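You operate a simulated robot arm through the tools that you are given. There is no shell and no other tool. Be economical: measure what you need, move in short steps, check, and stop when the job is done.

The job below is to be done with a simulated robot arm. You get a single attempt, and the scene is never put back.

Task
Put one of the sleeves from the top of the long table on top of the roll of tape.

It is judged by the outcome, as a careful person would: the job done as asked, and still so three seconds after it is handed in. It fails if anything else is knocked over, pushed out of place, dropped, spilled or broken.

Robot
A 6-joint arm with a two-finger parallel gripper, fixed in place. Base frame: the origin is at the foot of the arm, x ahead of it, y to its left, z up; the work surface is at about z = 0. Readings come in m, rad, newtons and seconds.
With the tool pointing down near the work surface it reaches from about 0.18 to 0.46 m from the base axis. Its first joint turns from -1.222 to 1.222 rad. Payload 1.9 kg.
The tool frame sits at the grasp point between the pads (the TCP): z along the fingers, y along the line on which they close. The tips reach 0.023 m beyond it. The gripper opens to 0.094 m. The fingers are 0.038 m wide and 0.01 m thick; the gripper's body (0.054 by 0.096 m) begins 0.039 m behind the TCP.
Orientation is told as [roll, pitch, yaw] about the base's x, y, z axes, in that order, counted from this pose: with the fingers straight down and closing along the base's y, the tool's x points along the base's -x, its y along +y and its z along -z.

Tools
- The arm moves only by the tool servo_tool. Its argument "commands" is a list of rows, each an object (a shift or turn left out is 0, a gripper value left out holds the last) with "slide": the shift along the tool's x, y, z in m, a list of three; "spin": the turn about the tool's z in rad. In form: [{"slide": [tx, ty, tz], "spin": spin}, ...]. A call has 1 to 20 rows; each row is the pose to reach, as a shift and turn from the pose commanded when the call began, along the tool's axes at that moment. "hand" is the opening, from 0 (shut) to 1 (fully open), set as the call begins (left out, the last holds). Each row takes 0.2 s and may step no farther than 0.05 m and 0.15 rad from the row before; otherwise, or with a gripper value out of range, the whole call is refused. A pose out of reach is approached as far as the arm can. The call stops where the force on the tool passes 40 N (or 10 N more than at its start, if that is more) or the arm is blocked; 0.2 s more then pass. The fingers move at their own pace (about 0.108 m/s each) and stop on an object; they squeeze with about 25 N. The grip force told is the motor's: it shows also when the fingers shut on nothing. Time passes only in rows, and 0.2 s behind the last, so rows that repeat a pose let the fingers close. It gives the time, the measured TCP pose, the force on the tool (base axes), the opening and the grip force at its end, in the units of the frame above (readings bear some noise).
- Cameras (640 x 400 px; columns grow to the right, rows downward): "scene" is fixed at [0.0347, 0.2993, 0.425]; the picture's right is [-0.91, -0.41, 0.00], its down [-0.23, 0.51, -0.83] and it looks along [0.34, -0.75, -0.56] (base axes); focal length 266 px, centre (320, 200). "wrist" rides on the gripper at [-0.039, 0, -0.044] in the tool frame; the picture's right is [0.00, -1.00, 0.00], its down [0.97, 0.00, -0.24] and it looks along [0.24, 0.00, 0.97] (tool axes); focal length 218 px, centre (320, 200). There is no depth. A picture from a camera that has moved, and an enlarged one, comes with that camera's place and axes in the base frame and with its lens.
- capture(camera): a new picture of that camera. The clock stands still meanwhile.
- enlarge(camera, box): a new picture of the part [left, top, right, bottom] of that camera's present view, enlarged. The clock stands still meanwhile.
- hand_in(): hands the job in; it is judged then, once.

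Work in short steps. Places have to be worked out from the pictures, the camera data and where the tool is seen: move nearer, look again, correct. Check each grasp and each placing, and mend what went wrong. You have 90 turns and 36 pictures in all, those below and enlarged ones among them. Open the gripper and draw the arm clear of the work before you hand the job in, unless the task says otherwise; then end with one line.

The tools are called after "Call:" as name(argument=value, ...) on one line, values as JSON. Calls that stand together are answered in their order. servo_tool: Moves the arm, as the interface text tells. Its arguments: {"type":"object","properties":{"commands":{"type":"array","items":{"type":"object","properties":{"slide":{"type":"array","items":{"type":"number"}},"spin":{"type":"number"}}}},"hand":{"type":"number"}},"required":["commands"]} The other tools are called the same way: capture (camera) takes a picture; enlarge (camera, box) takes an enlarged picture of a part of a camera's view; hand_in () hands the job in.

At the start:

```text
time: 0.0
ee_pos: [0.2337, -0.124, 0.2359]
tcp_rot: [0.0, -0.001, 0.002]
ft_force: [-0.3, 0.1, -0.4]
width: 0.0937
grip_force: 0.1
```

scene: 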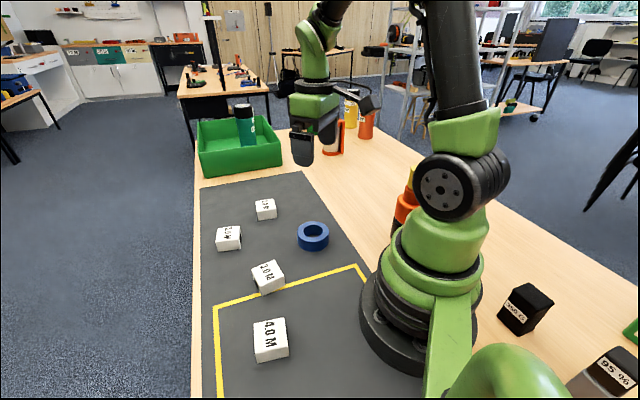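
wrist: 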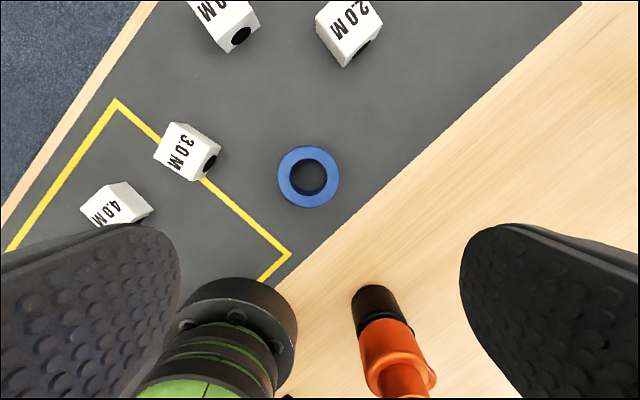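

The pictures show white labelled blocks, a blue ring (probably the tape) and several other objects. I'll enlarge to identify the sleeves before I move.

Call:
enlarge(camera="scene", box=[190, 180, 350, 370])

Call:
enlarge(camera="wrist", box=[60, 0, 400, 240])

Call:
enlarge(camera="scene", box=[180, 60, 420, 210])

Call:
enlarge(camera="scene", box=[380, 160, 640, 400])

```text
2.11 times, centred on (270, 275) of scene
camera zoom: at [0.0347, 0.2993, 0.425], right [-0.91, -0.41, 0.0], down [-0.23, 0.51, -0.83], along [0.34, -0.75, -0.56], focal length 560 px, centre (425, 42)
```

zoom: 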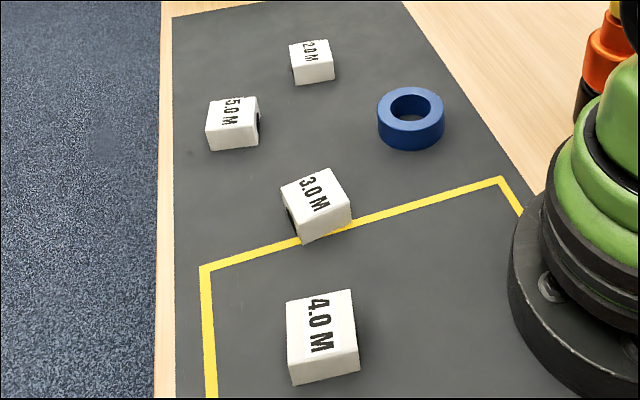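

```text
1.67 times, centred on (230, 120) of wrist
camera zoom: at [0.2725, -0.1231, 0.2792], right [0.0, -1.0, 0.0], down [-0.97, 0.0, 0.24], along [-0.24, 0.0, -0.97], focal length 364 px, centre (470, 333)
```

zoom: 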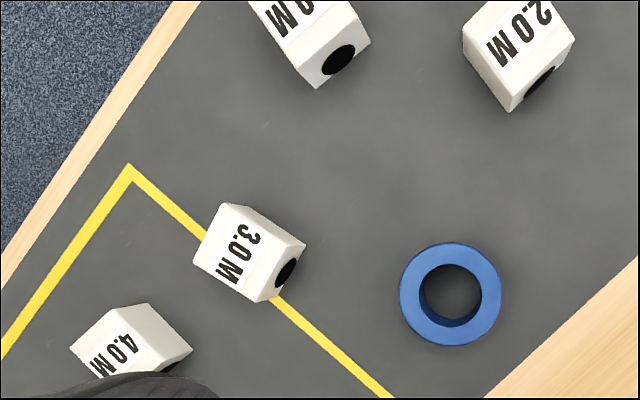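

```text
2.67 times, centred on (300, 135) of scene
camera zoom: at [0.0347, 0.2993, 0.425], right [-0.91, -0.41, 0.0], down [-0.23, 0.51, -0.83], along [0.34, -0.75, -0.56], focal length 709 px, centre (373, 373)
```

zoom: 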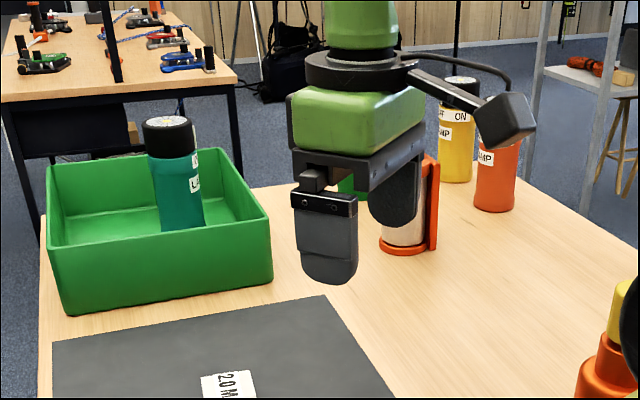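

```text
1.67 times, centred on (510, 280) of scene
camera zoom: at [0.0347, 0.2993, 0.425], right [-0.91, -0.41, 0.0], down [-0.23, 0.51, -0.83], along [0.34, -0.75, -0.56], focal length 443 px, centre (3, 67)
```

zoom: 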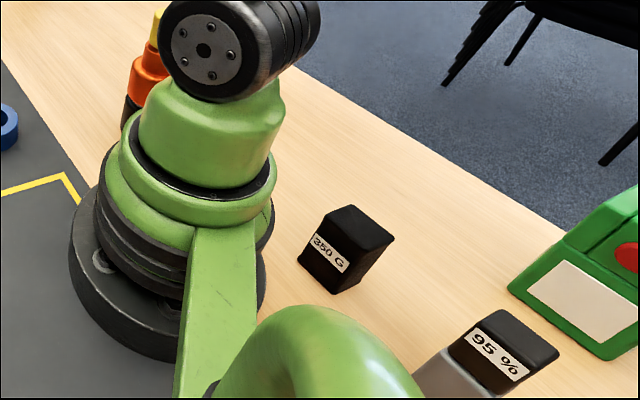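

The white blocks with holes are the sleeves. The tape is the blue ring at about (0.236, -0.108), with an outer diameter of about 7 cm. The 3.0 M sleeve, near (0.26, 0.03), stands apart and is close, so I'll move above it and look.

Call:
servo_tool(commands=[{"slide": [-0.01, 0.04, 0]}, {"slide": [-0.02, 0.08, 0]}, {"slide": [-0.03, 0.12, 0]}, {"slide": [-0.035, 0.154, 0]}, {"slide": [-0.035, 0.154, 0]}], hand=1)

Call:
capture(camera="wrist")

```text
time: 1.2
ee_pos: [0.2674, 0.0312, 0.2353]
tcp_rot: [-0.002, 0.001, 0.001]
ft_force: [-0.3, -0.1, -0.4]
width: 0.0938
grip_force: 0.0
```

```text
29 pictures are left
camera wrist: at [0.3075, 0.0315, 0.278], right [0.0, -1.0, 0.0], down [-0.97, 0.0, 0.24], along [-0.24, 0.0, -0.97], focal length 218 px, centre (320, 200)
```

wrist: 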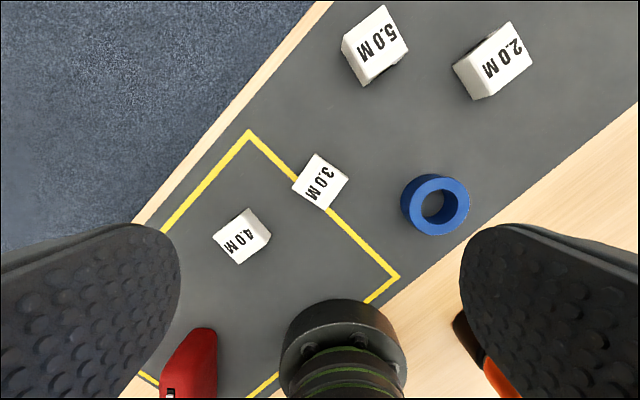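

The 3.0 M sleeve is almost directly below at about (0.269, 0.031). I'll enlarge to read its orientation and size.

Call:
enlarge(camera="wrist", box=[270, 140, 370, 220])

Call:
enlarge(camera="scene", box=[240, 210, 340, 300])

```text
5.00 times, centred on (320, 180) of wrist
camera zoom: at [0.3075, 0.0315, 0.278], right [0.0, -1.0, 0.0], down [-0.97, 0.0, 0.24], along [-0.24, 0.0, -0.97], focal length 1091 px, centre (320, 300)
```

zoom: 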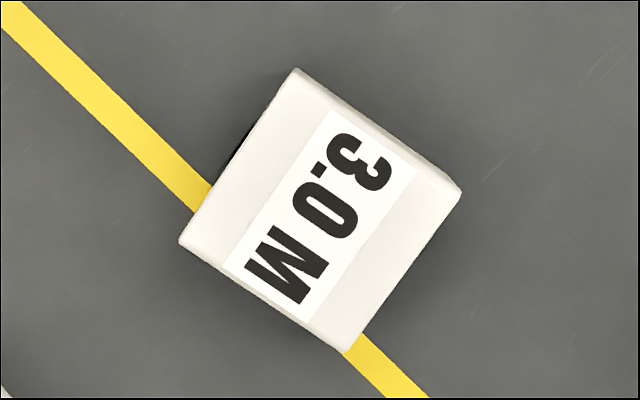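

```text
4.44 times, centred on (290, 255) of scene
camera zoom: at [0.0347, 0.2993, 0.425], right [-0.91, -0.41, 0.0], down [-0.23, 0.51, -0.83], along [0.34, -0.75, -0.56], focal length 1181 px, centre (453, -44)
```

zoom: 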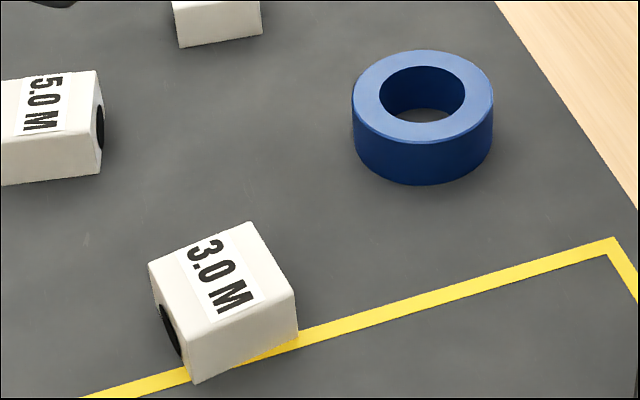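

Each side is about 46 mm. The solid (non-hole) faces are normal to a direction about 54° round from +y, so I'll turn the tool -0.945 about its z and come down part way.

Call:
servo_tool(commands=[{"spin": -0.14, "slide": [0, 0, 0.015]}, {"spin": -0.28, "slide": [0, 0, 0.03]}, {"spin": -0.42, "slide": [0, 0, 0.045]}, {"spin": -0.56, "slide": [0, 0, 0.06]}, {"spin": -0.7, "slide": [0, 0, 0.075]}, {"spin": -0.84, "slide": [0, 0, 0.09]}, {"spin": -0.945, "slide": [-0.001, 0, 0.1]}, {"spin": -0.945, "slide": [-0.001, 0, 0.1]}])

Call:
capture(camera="wrist")

```text
time: 3.0
ee_pos: [0.2698, 0.0313, 0.1343]
tcp_rot: [0.001, 0.001, 0.948]
ft_force: [-0.2, 0.3, 0.2]
width: 0.0942
grip_force: 0.1
```

```text
26 pictures are left
camera wrist: at [0.2924, 0.0626, 0.1788], right [0.81, -0.58, 0.0], down [-0.57, -0.79, 0.24], along [-0.14, -0.2, -0.97], focal length 218 px, centre (320, 200)
```

wrist: 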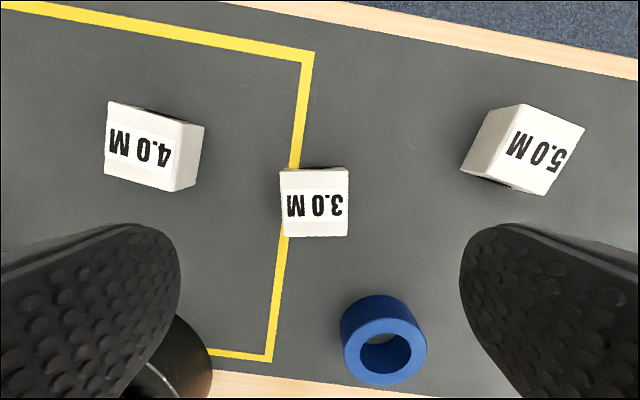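

The sleeve is square to the fingers, about 3 mm off along the closing line. I'll correct that, go down to z≈0.036 and look before closing.

Call:
servo_tool(commands=[{"slide": [-0.002, 0.003, 0.03]}, {"slide": [-0.002, 0.003, 0.06]}, {"slide": [-0.002, 0.003, 0.085]}, {"slide": [-0.002, 0.003, 0.098]}, {"slide": [-0.002, 0.003, 0.098]}])

Call:
capture(camera="wrist")

Call:
enlarge(camera="scene", box=[210, 190, 350, 310])

```text
time: 4.2
ee_pos: [0.2686, 0.0341, 0.0369]
tcp_rot: [-0.001, -0.001, 0.943]
ft_force: [-0.1, 0.6, 0.2]
width: 0.094
grip_force: 0.0
```

```text
25 pictures are left
camera wrist: at [0.2915, 0.065, 0.0805], right [0.81, -0.59, 0.0], down [-0.57, -0.79, 0.24], along [-0.14, -0.2, -0.97], focal length 218 px, centre (320, 200)
```

wrist: 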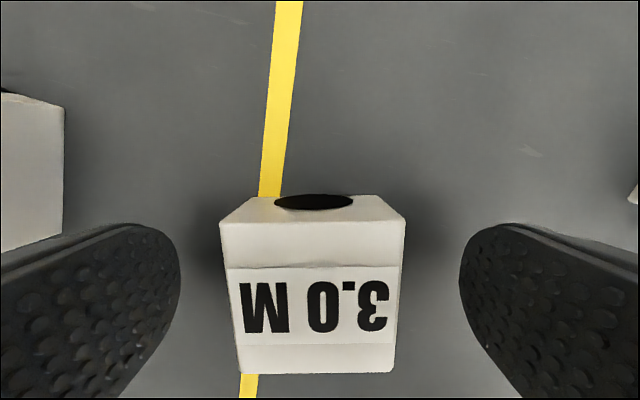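

```text
3.33 times, centred on (280, 250) of scene
camera zoom: at [0.0347, 0.2993, 0.425], right [-0.91, -0.41, 0.0], down [-0.23, 0.51, -0.83], along [0.34, -0.75, -0.56], focal length 886 px, centre (453, 33)
```

zoom: 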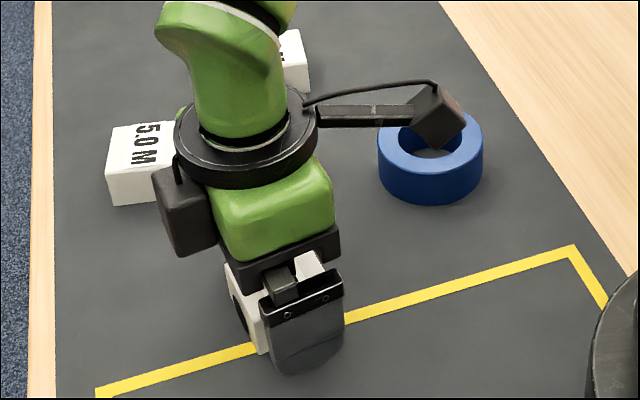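

The sleeve sits between the pads, about 3 mm behind centre along tool x. I'll shift by that, lower 3 mm and close.

Call:
servo_tool(commands=[{"slide": [-0.003, 0.001, 0.003]}, {"slide": [-0.003, 0.001, 0.003]}])

Call:
servo_tool(commands=[{"slide": [0, 0, 0]}, {"slide": [0, 0, 0]}, {"slide": [0, 0, 0]}, {"slide": [0, 0, 0]}], hand=0)

```text
time: 4.8
ee_pos: [0.27, 0.0367, 0.0341]
tcp_rot: [0.0, -0.002, 0.947]
ft_force: [0.5, 0.6, 0.2]
width: 0.0938
grip_force: 0.0
```

```text
time: 5.8
ee_pos: [0.2687, 0.0362, 0.035]
tcp_rot: [0.001, 0.002, 0.945]
ft_force: [-1.3, 0.0, -0.2]
width: 0.0468
grip_force: 24.7
```

The grip is firm at 46.8 mm. I'll lift straight up and check.

Call:
servo_tool(commands=[{"slide": [0, 0, -0.02]}, {"slide": [0, 0, -0.05]}, {"slide": [0, 0, -0.08]}, {"slide": [0, 0, -0.1]}, {"slide": [0, 0, -0.1]}])

Call:
capture(camera="wrist")

Call:
capture(camera="scene")

```text
time: 7.0
ee_pos: [0.2683, 0.0361, 0.134]
tcp_rot: [0.0, 0.0, 0.946]
ft_force: [0.3, 0.6, -0.9]
width: 0.0471
grip_force: 25.2
```

```text
23 pictures are left
camera wrist: at [0.2918, 0.0683, 0.178], right [0.81, -0.59, 0.0], down [-0.57, -0.79, 0.24], along [-0.14, -0.2, -0.97], focal length 218 px, centre (320, 200)
```

wrist: 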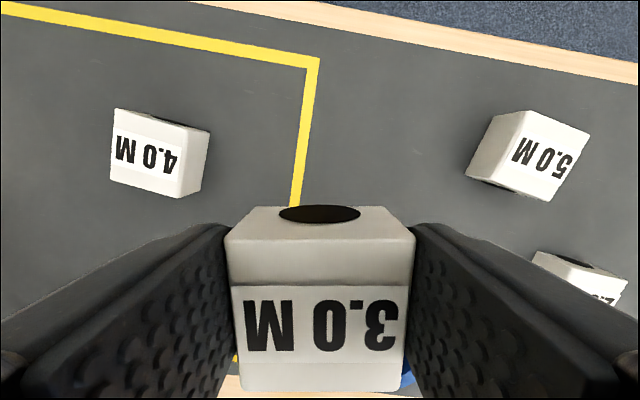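

```text
22 pictures are left
```

scene: 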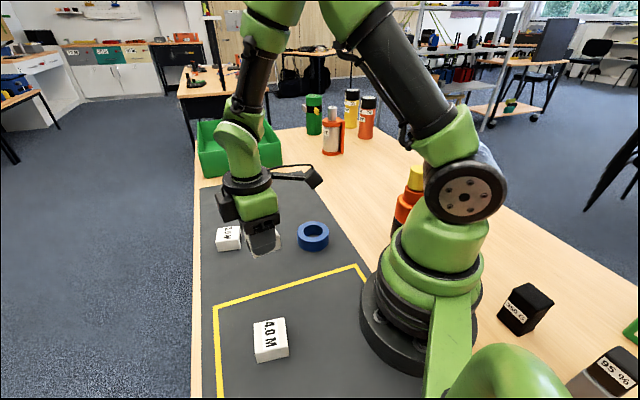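

The sleeve is held cleanly, with its centre about 3 mm toward tool +x. Three views agree on the tape centre at about (0.238, -0.1105), with its top near z=0.027. I'll carry the sleeve above it at the present height.

Call:
servo_tool(commands=[{"slide": [0.03, -0.014, 0]}, {"slide": [0.06, -0.028, 0]}, {"slide": [0.09, -0.042, 0]}, {"slide": [0.115, -0.054, 0]}, {"slide": [0.1332, -0.0615, 0]}, {"slide": [0.1332, -0.0615, 0]}, {"slide": [0.1332, -0.0615, 0]}])

Call:
capture(camera="wrist")

Call:
enlarge(camera="scene", box=[240, 150, 400, 280])

```text
time: 8.6
ee_pos: [0.2404, -0.1075, 0.134]
tcp_rot: [0.0, 0.001, 0.944]
ft_force: [-0.1, -0.5, -0.7]
width: 0.0472
grip_force: 25.0
```

```text
21 pictures are left
camera wrist: at [0.2635, -0.0755, 0.1783], right [0.81, -0.59, 0.0], down [-0.57, -0.79, 0.24], along [-0.14, -0.2, -0.97], focal length 218 px, centre (320, 200)
```

wrist: 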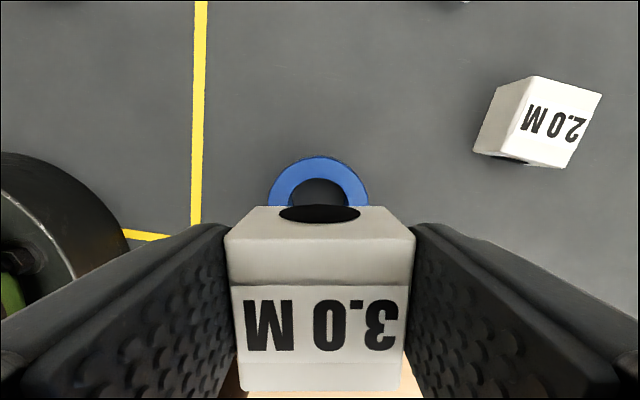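

```text
3.08 times, centred on (320, 215) of scene
camera zoom: at [0.0347, 0.2993, 0.425], right [-0.91, -0.41, 0.0], down [-0.23, 0.51, -0.83], along [0.34, -0.75, -0.56], focal length 818 px, centre (320, 154)
```

zoom: 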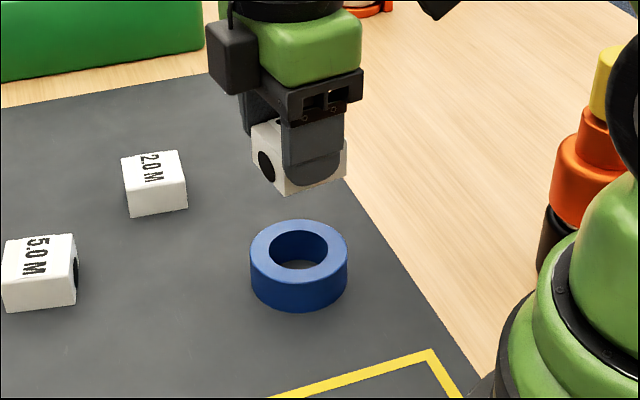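

The tape lines up under the sleeve to within about 2 mm. I'll lower to 8–10 mm above the expected contact and check from the scene.

Call:
servo_tool(commands=[{"slide": [0, 0.001, 0.025]}, {"slide": [0, 0.001, 0.045]}, {"slide": [0, 0.001, 0.06]}, {"slide": [0, 0.001, 0.06]}])

Call:
enlarge(camera="scene", box=[270, 190, 350, 260])

Call:
capture(camera="wrist")

```text
time: 9.6
ee_pos: [0.2396, -0.1058, 0.0739]
tcp_rot: [0.001, 0.0, 0.945]
ft_force: [0.4, 0.3, -0.5]
width: 0.0471
grip_force: 24.4
```

```text
5.71 times, centred on (310, 225) of scene
camera zoom: at [0.0347, 0.2993, 0.425], right [-0.91, -0.41, 0.0], down [-0.23, 0.51, -0.83], along [0.34, -0.75, -0.56], focal length 1519 px, centre (377, 57)
```

zoom: 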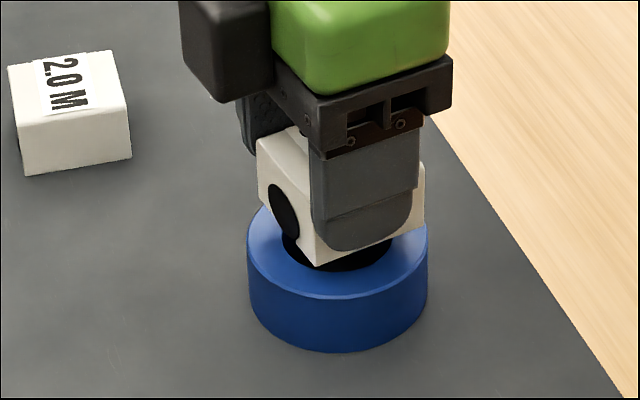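

```text
18 pictures are left
camera wrist: at [0.263, -0.0743, 0.1184], right [0.81, -0.59, 0.0], down [-0.57, -0.79, 0.24], along [-0.14, -0.2, -0.97], focal length 218 px, centre (320, 200)
```

wrist: 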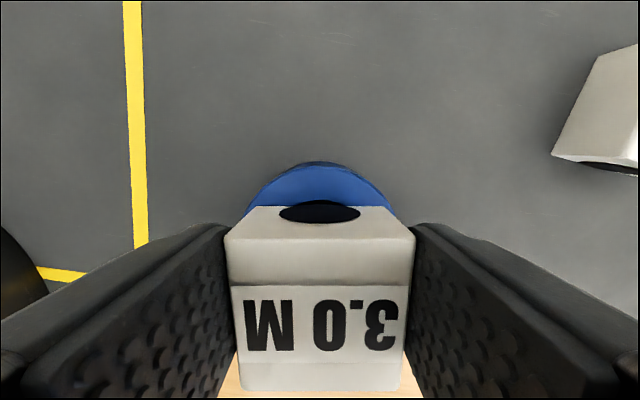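

Alignment is good and the sleeve is still about 1 cm above the tape. I'll lower in small steps and watch the force.

Call:
servo_tool(commands=[{"slide": [0.001, 0, 0.003]}, {"slide": [0.001, 0, 0.006]}, {"slide": [0.001, 0, 0.008]}, {"slide": [0.001, 0, 0.009]}, {"slide": [0.001, 0, 0.009]}])

Call:
enlarge(camera="scene", box=[270, 190, 350, 260])

```text
time: 10.8
ee_pos: [0.2397, -0.1069, 0.0652]
tcp_rot: [0.0, 0.0, 0.944]
ft_force: [-0.2, 0.4, 0.1]
width: 0.0471
grip_force: 25.5
```

```text
5.71 times, centred on (310, 225) of scene
camera zoom: at [0.0347, 0.2993, 0.425], right [-0.91, -0.41, 0.0], down [-0.23, 0.51, -0.83], along [0.34, -0.75, -0.56], focal length 1519 px, centre (377, 57)
```

zoom: 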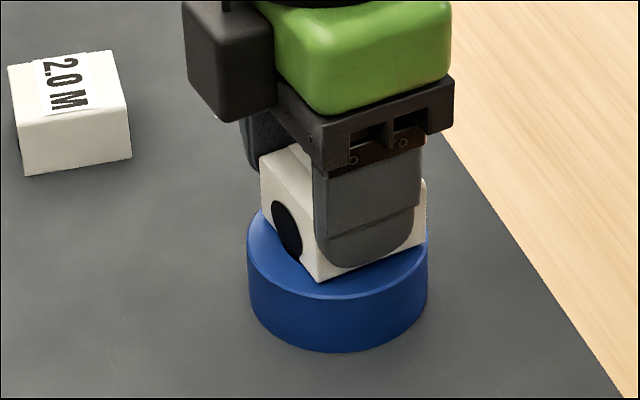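

No contact force yet, though it looks only a few millimetres away. I'll go on in 1 mm steps.

Call:
servo_tool(commands=[{"slide": [0, 0, 0.001]}, {"slide": [0, 0, 0.002]}, {"slide": [0, 0, 0.002]}])

Call:
servo_tool(commands=[{"slide": [0, 0, 0.001]}, {"slide": [0, 0, 0.001]}])

```text
time: 11.6
ee_pos: [0.2393, -0.1066, 0.0639]
tcp_rot: [-0.002, -0.001, 0.944]
ft_force: [-1.4, 0.2, 11.1]
width: 0.0473
grip_force: 25.3
```

```text
time: 12.2
ee_pos: [0.2407, -0.1067, 0.0619]
tcp_rot: [-0.001, 0.0, 0.944]
ft_force: [-0.3, 0.4, 23.5]
width: 0.0469
grip_force: 24.8
```

Contact is confirmed: the tape now carries the sleeve with 23 N of press. I'll relax by 1.5 mm, then open.

Call:
servo_tool(commands=[{"slide": [0, 0, -0.0015]}, {"slide": [0, 0, -0.0015]}])

Call:
servo_tool(commands=[{"slide": [0, 0, 0]}, {"slide": [0, 0, 0]}, {"slide": [0, 0, 0]}, {"slide": [0, 0, 0]}], hand=1)

Call:
capture(camera="wrist")

```text
time: 12.8
ee_pos: [0.2393, -0.1069, 0.0638]
tcp_rot: [0.002, -0.001, 0.946]
ft_force: [-0.2, -0.5, -0.1]
width: 0.047
grip_force: 24.6
```

```text
time: 13.8
ee_pos: [0.2403, -0.1078, 0.0628]
tcp_rot: [0.0, -0.002, 0.946]
ft_force: [0.2, -0.4, 0.0]
width: 0.0939
grip_force: 0.1
```

```text
16 pictures are left
camera wrist: at [0.2628, -0.0755, 0.1077], right [0.81, -0.59, 0.0], down [-0.57, -0.79, 0.24], along [-0.14, -0.2, -0.97], focal length 218 px, centre (320, 200)
```

wrist: 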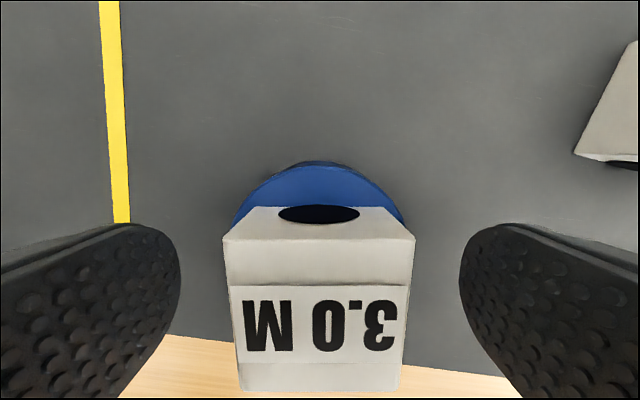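

The sleeve rests level on the tape and the fingers are clear of it. I'll rise straight up and move well away, then verify.

Call:
servo_tool(commands=[{"slide": [0, 0, -0.02]}, {"slide": [0, 0, -0.05]}, {"slide": [0, 0, -0.09]}, {"slide": [0, 0, -0.13]}, {"slide": [0, 0, -0.16]}, {"slide": [-0.04, 0, -0.16]}, {"slide": [-0.08, 0, -0.16]}, {"slide": [-0.08, 0, -0.16]}])

Call:
capture(camera="scene")

Call:
enlarge(camera="scene", box=[230, 170, 370, 270])

Call:
capture(camera="wrist")

```text
time: 15.6
ee_pos: [0.288, -0.0417, 0.2241]
tcp_rot: [0.001, 0.001, 0.944]
ft_force: [0.2, -0.6, 0.9]
width: 0.0937
grip_force: 0.1
```

```text
15 pictures are left
```

scene: 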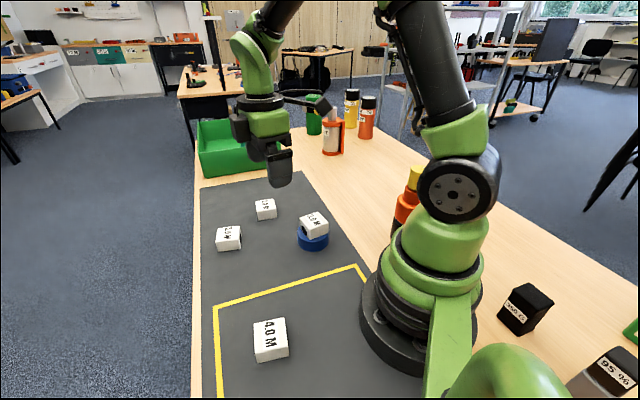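

```text
4.00 times, centred on (300, 220) of scene
camera zoom: at [0.0347, 0.2993, 0.425], right [-0.91, -0.41, 0.0], down [-0.23, 0.51, -0.83], along [0.34, -0.75, -0.56], focal length 1063 px, centre (400, 120)
```

zoom: 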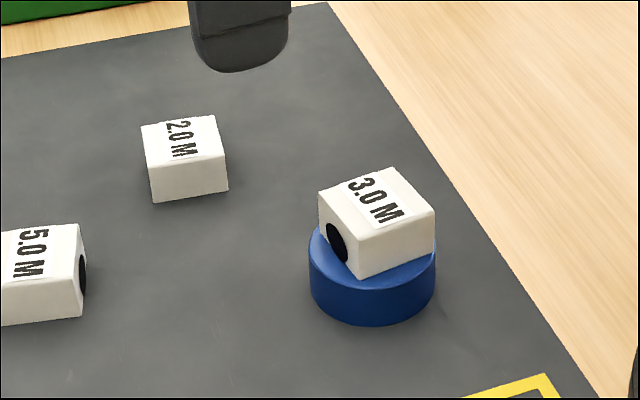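

```text
13 pictures are left
camera wrist: at [0.3102, -0.0102, 0.2675], right [0.81, -0.59, 0.0], down [-0.57, -0.79, 0.24], along [-0.14, -0.2, -0.97], focal length 218 px, centre (320, 200)
```

wrist: 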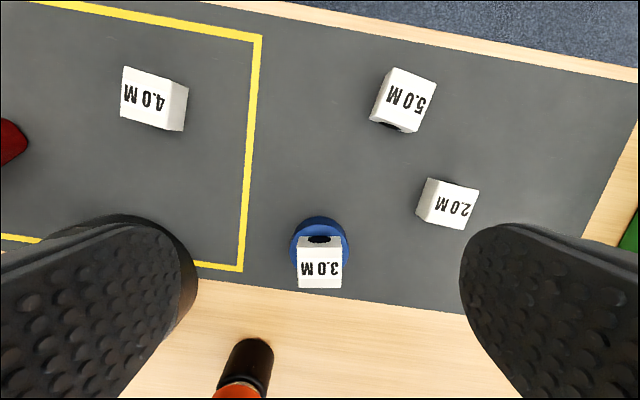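

The 3.0 M sleeve sits level on the tape, about 4 mm off centre. The tape and everything else are where they were, and the arm is clear with the gripper open, so I'm handing in.

Call:
hand_in()

```text
The job is handed in.
```

The 3.0 M sleeve is resting level on top of the roll of tape; nothing else was moved, and I handed the job in with the gripper open and the arm clear.
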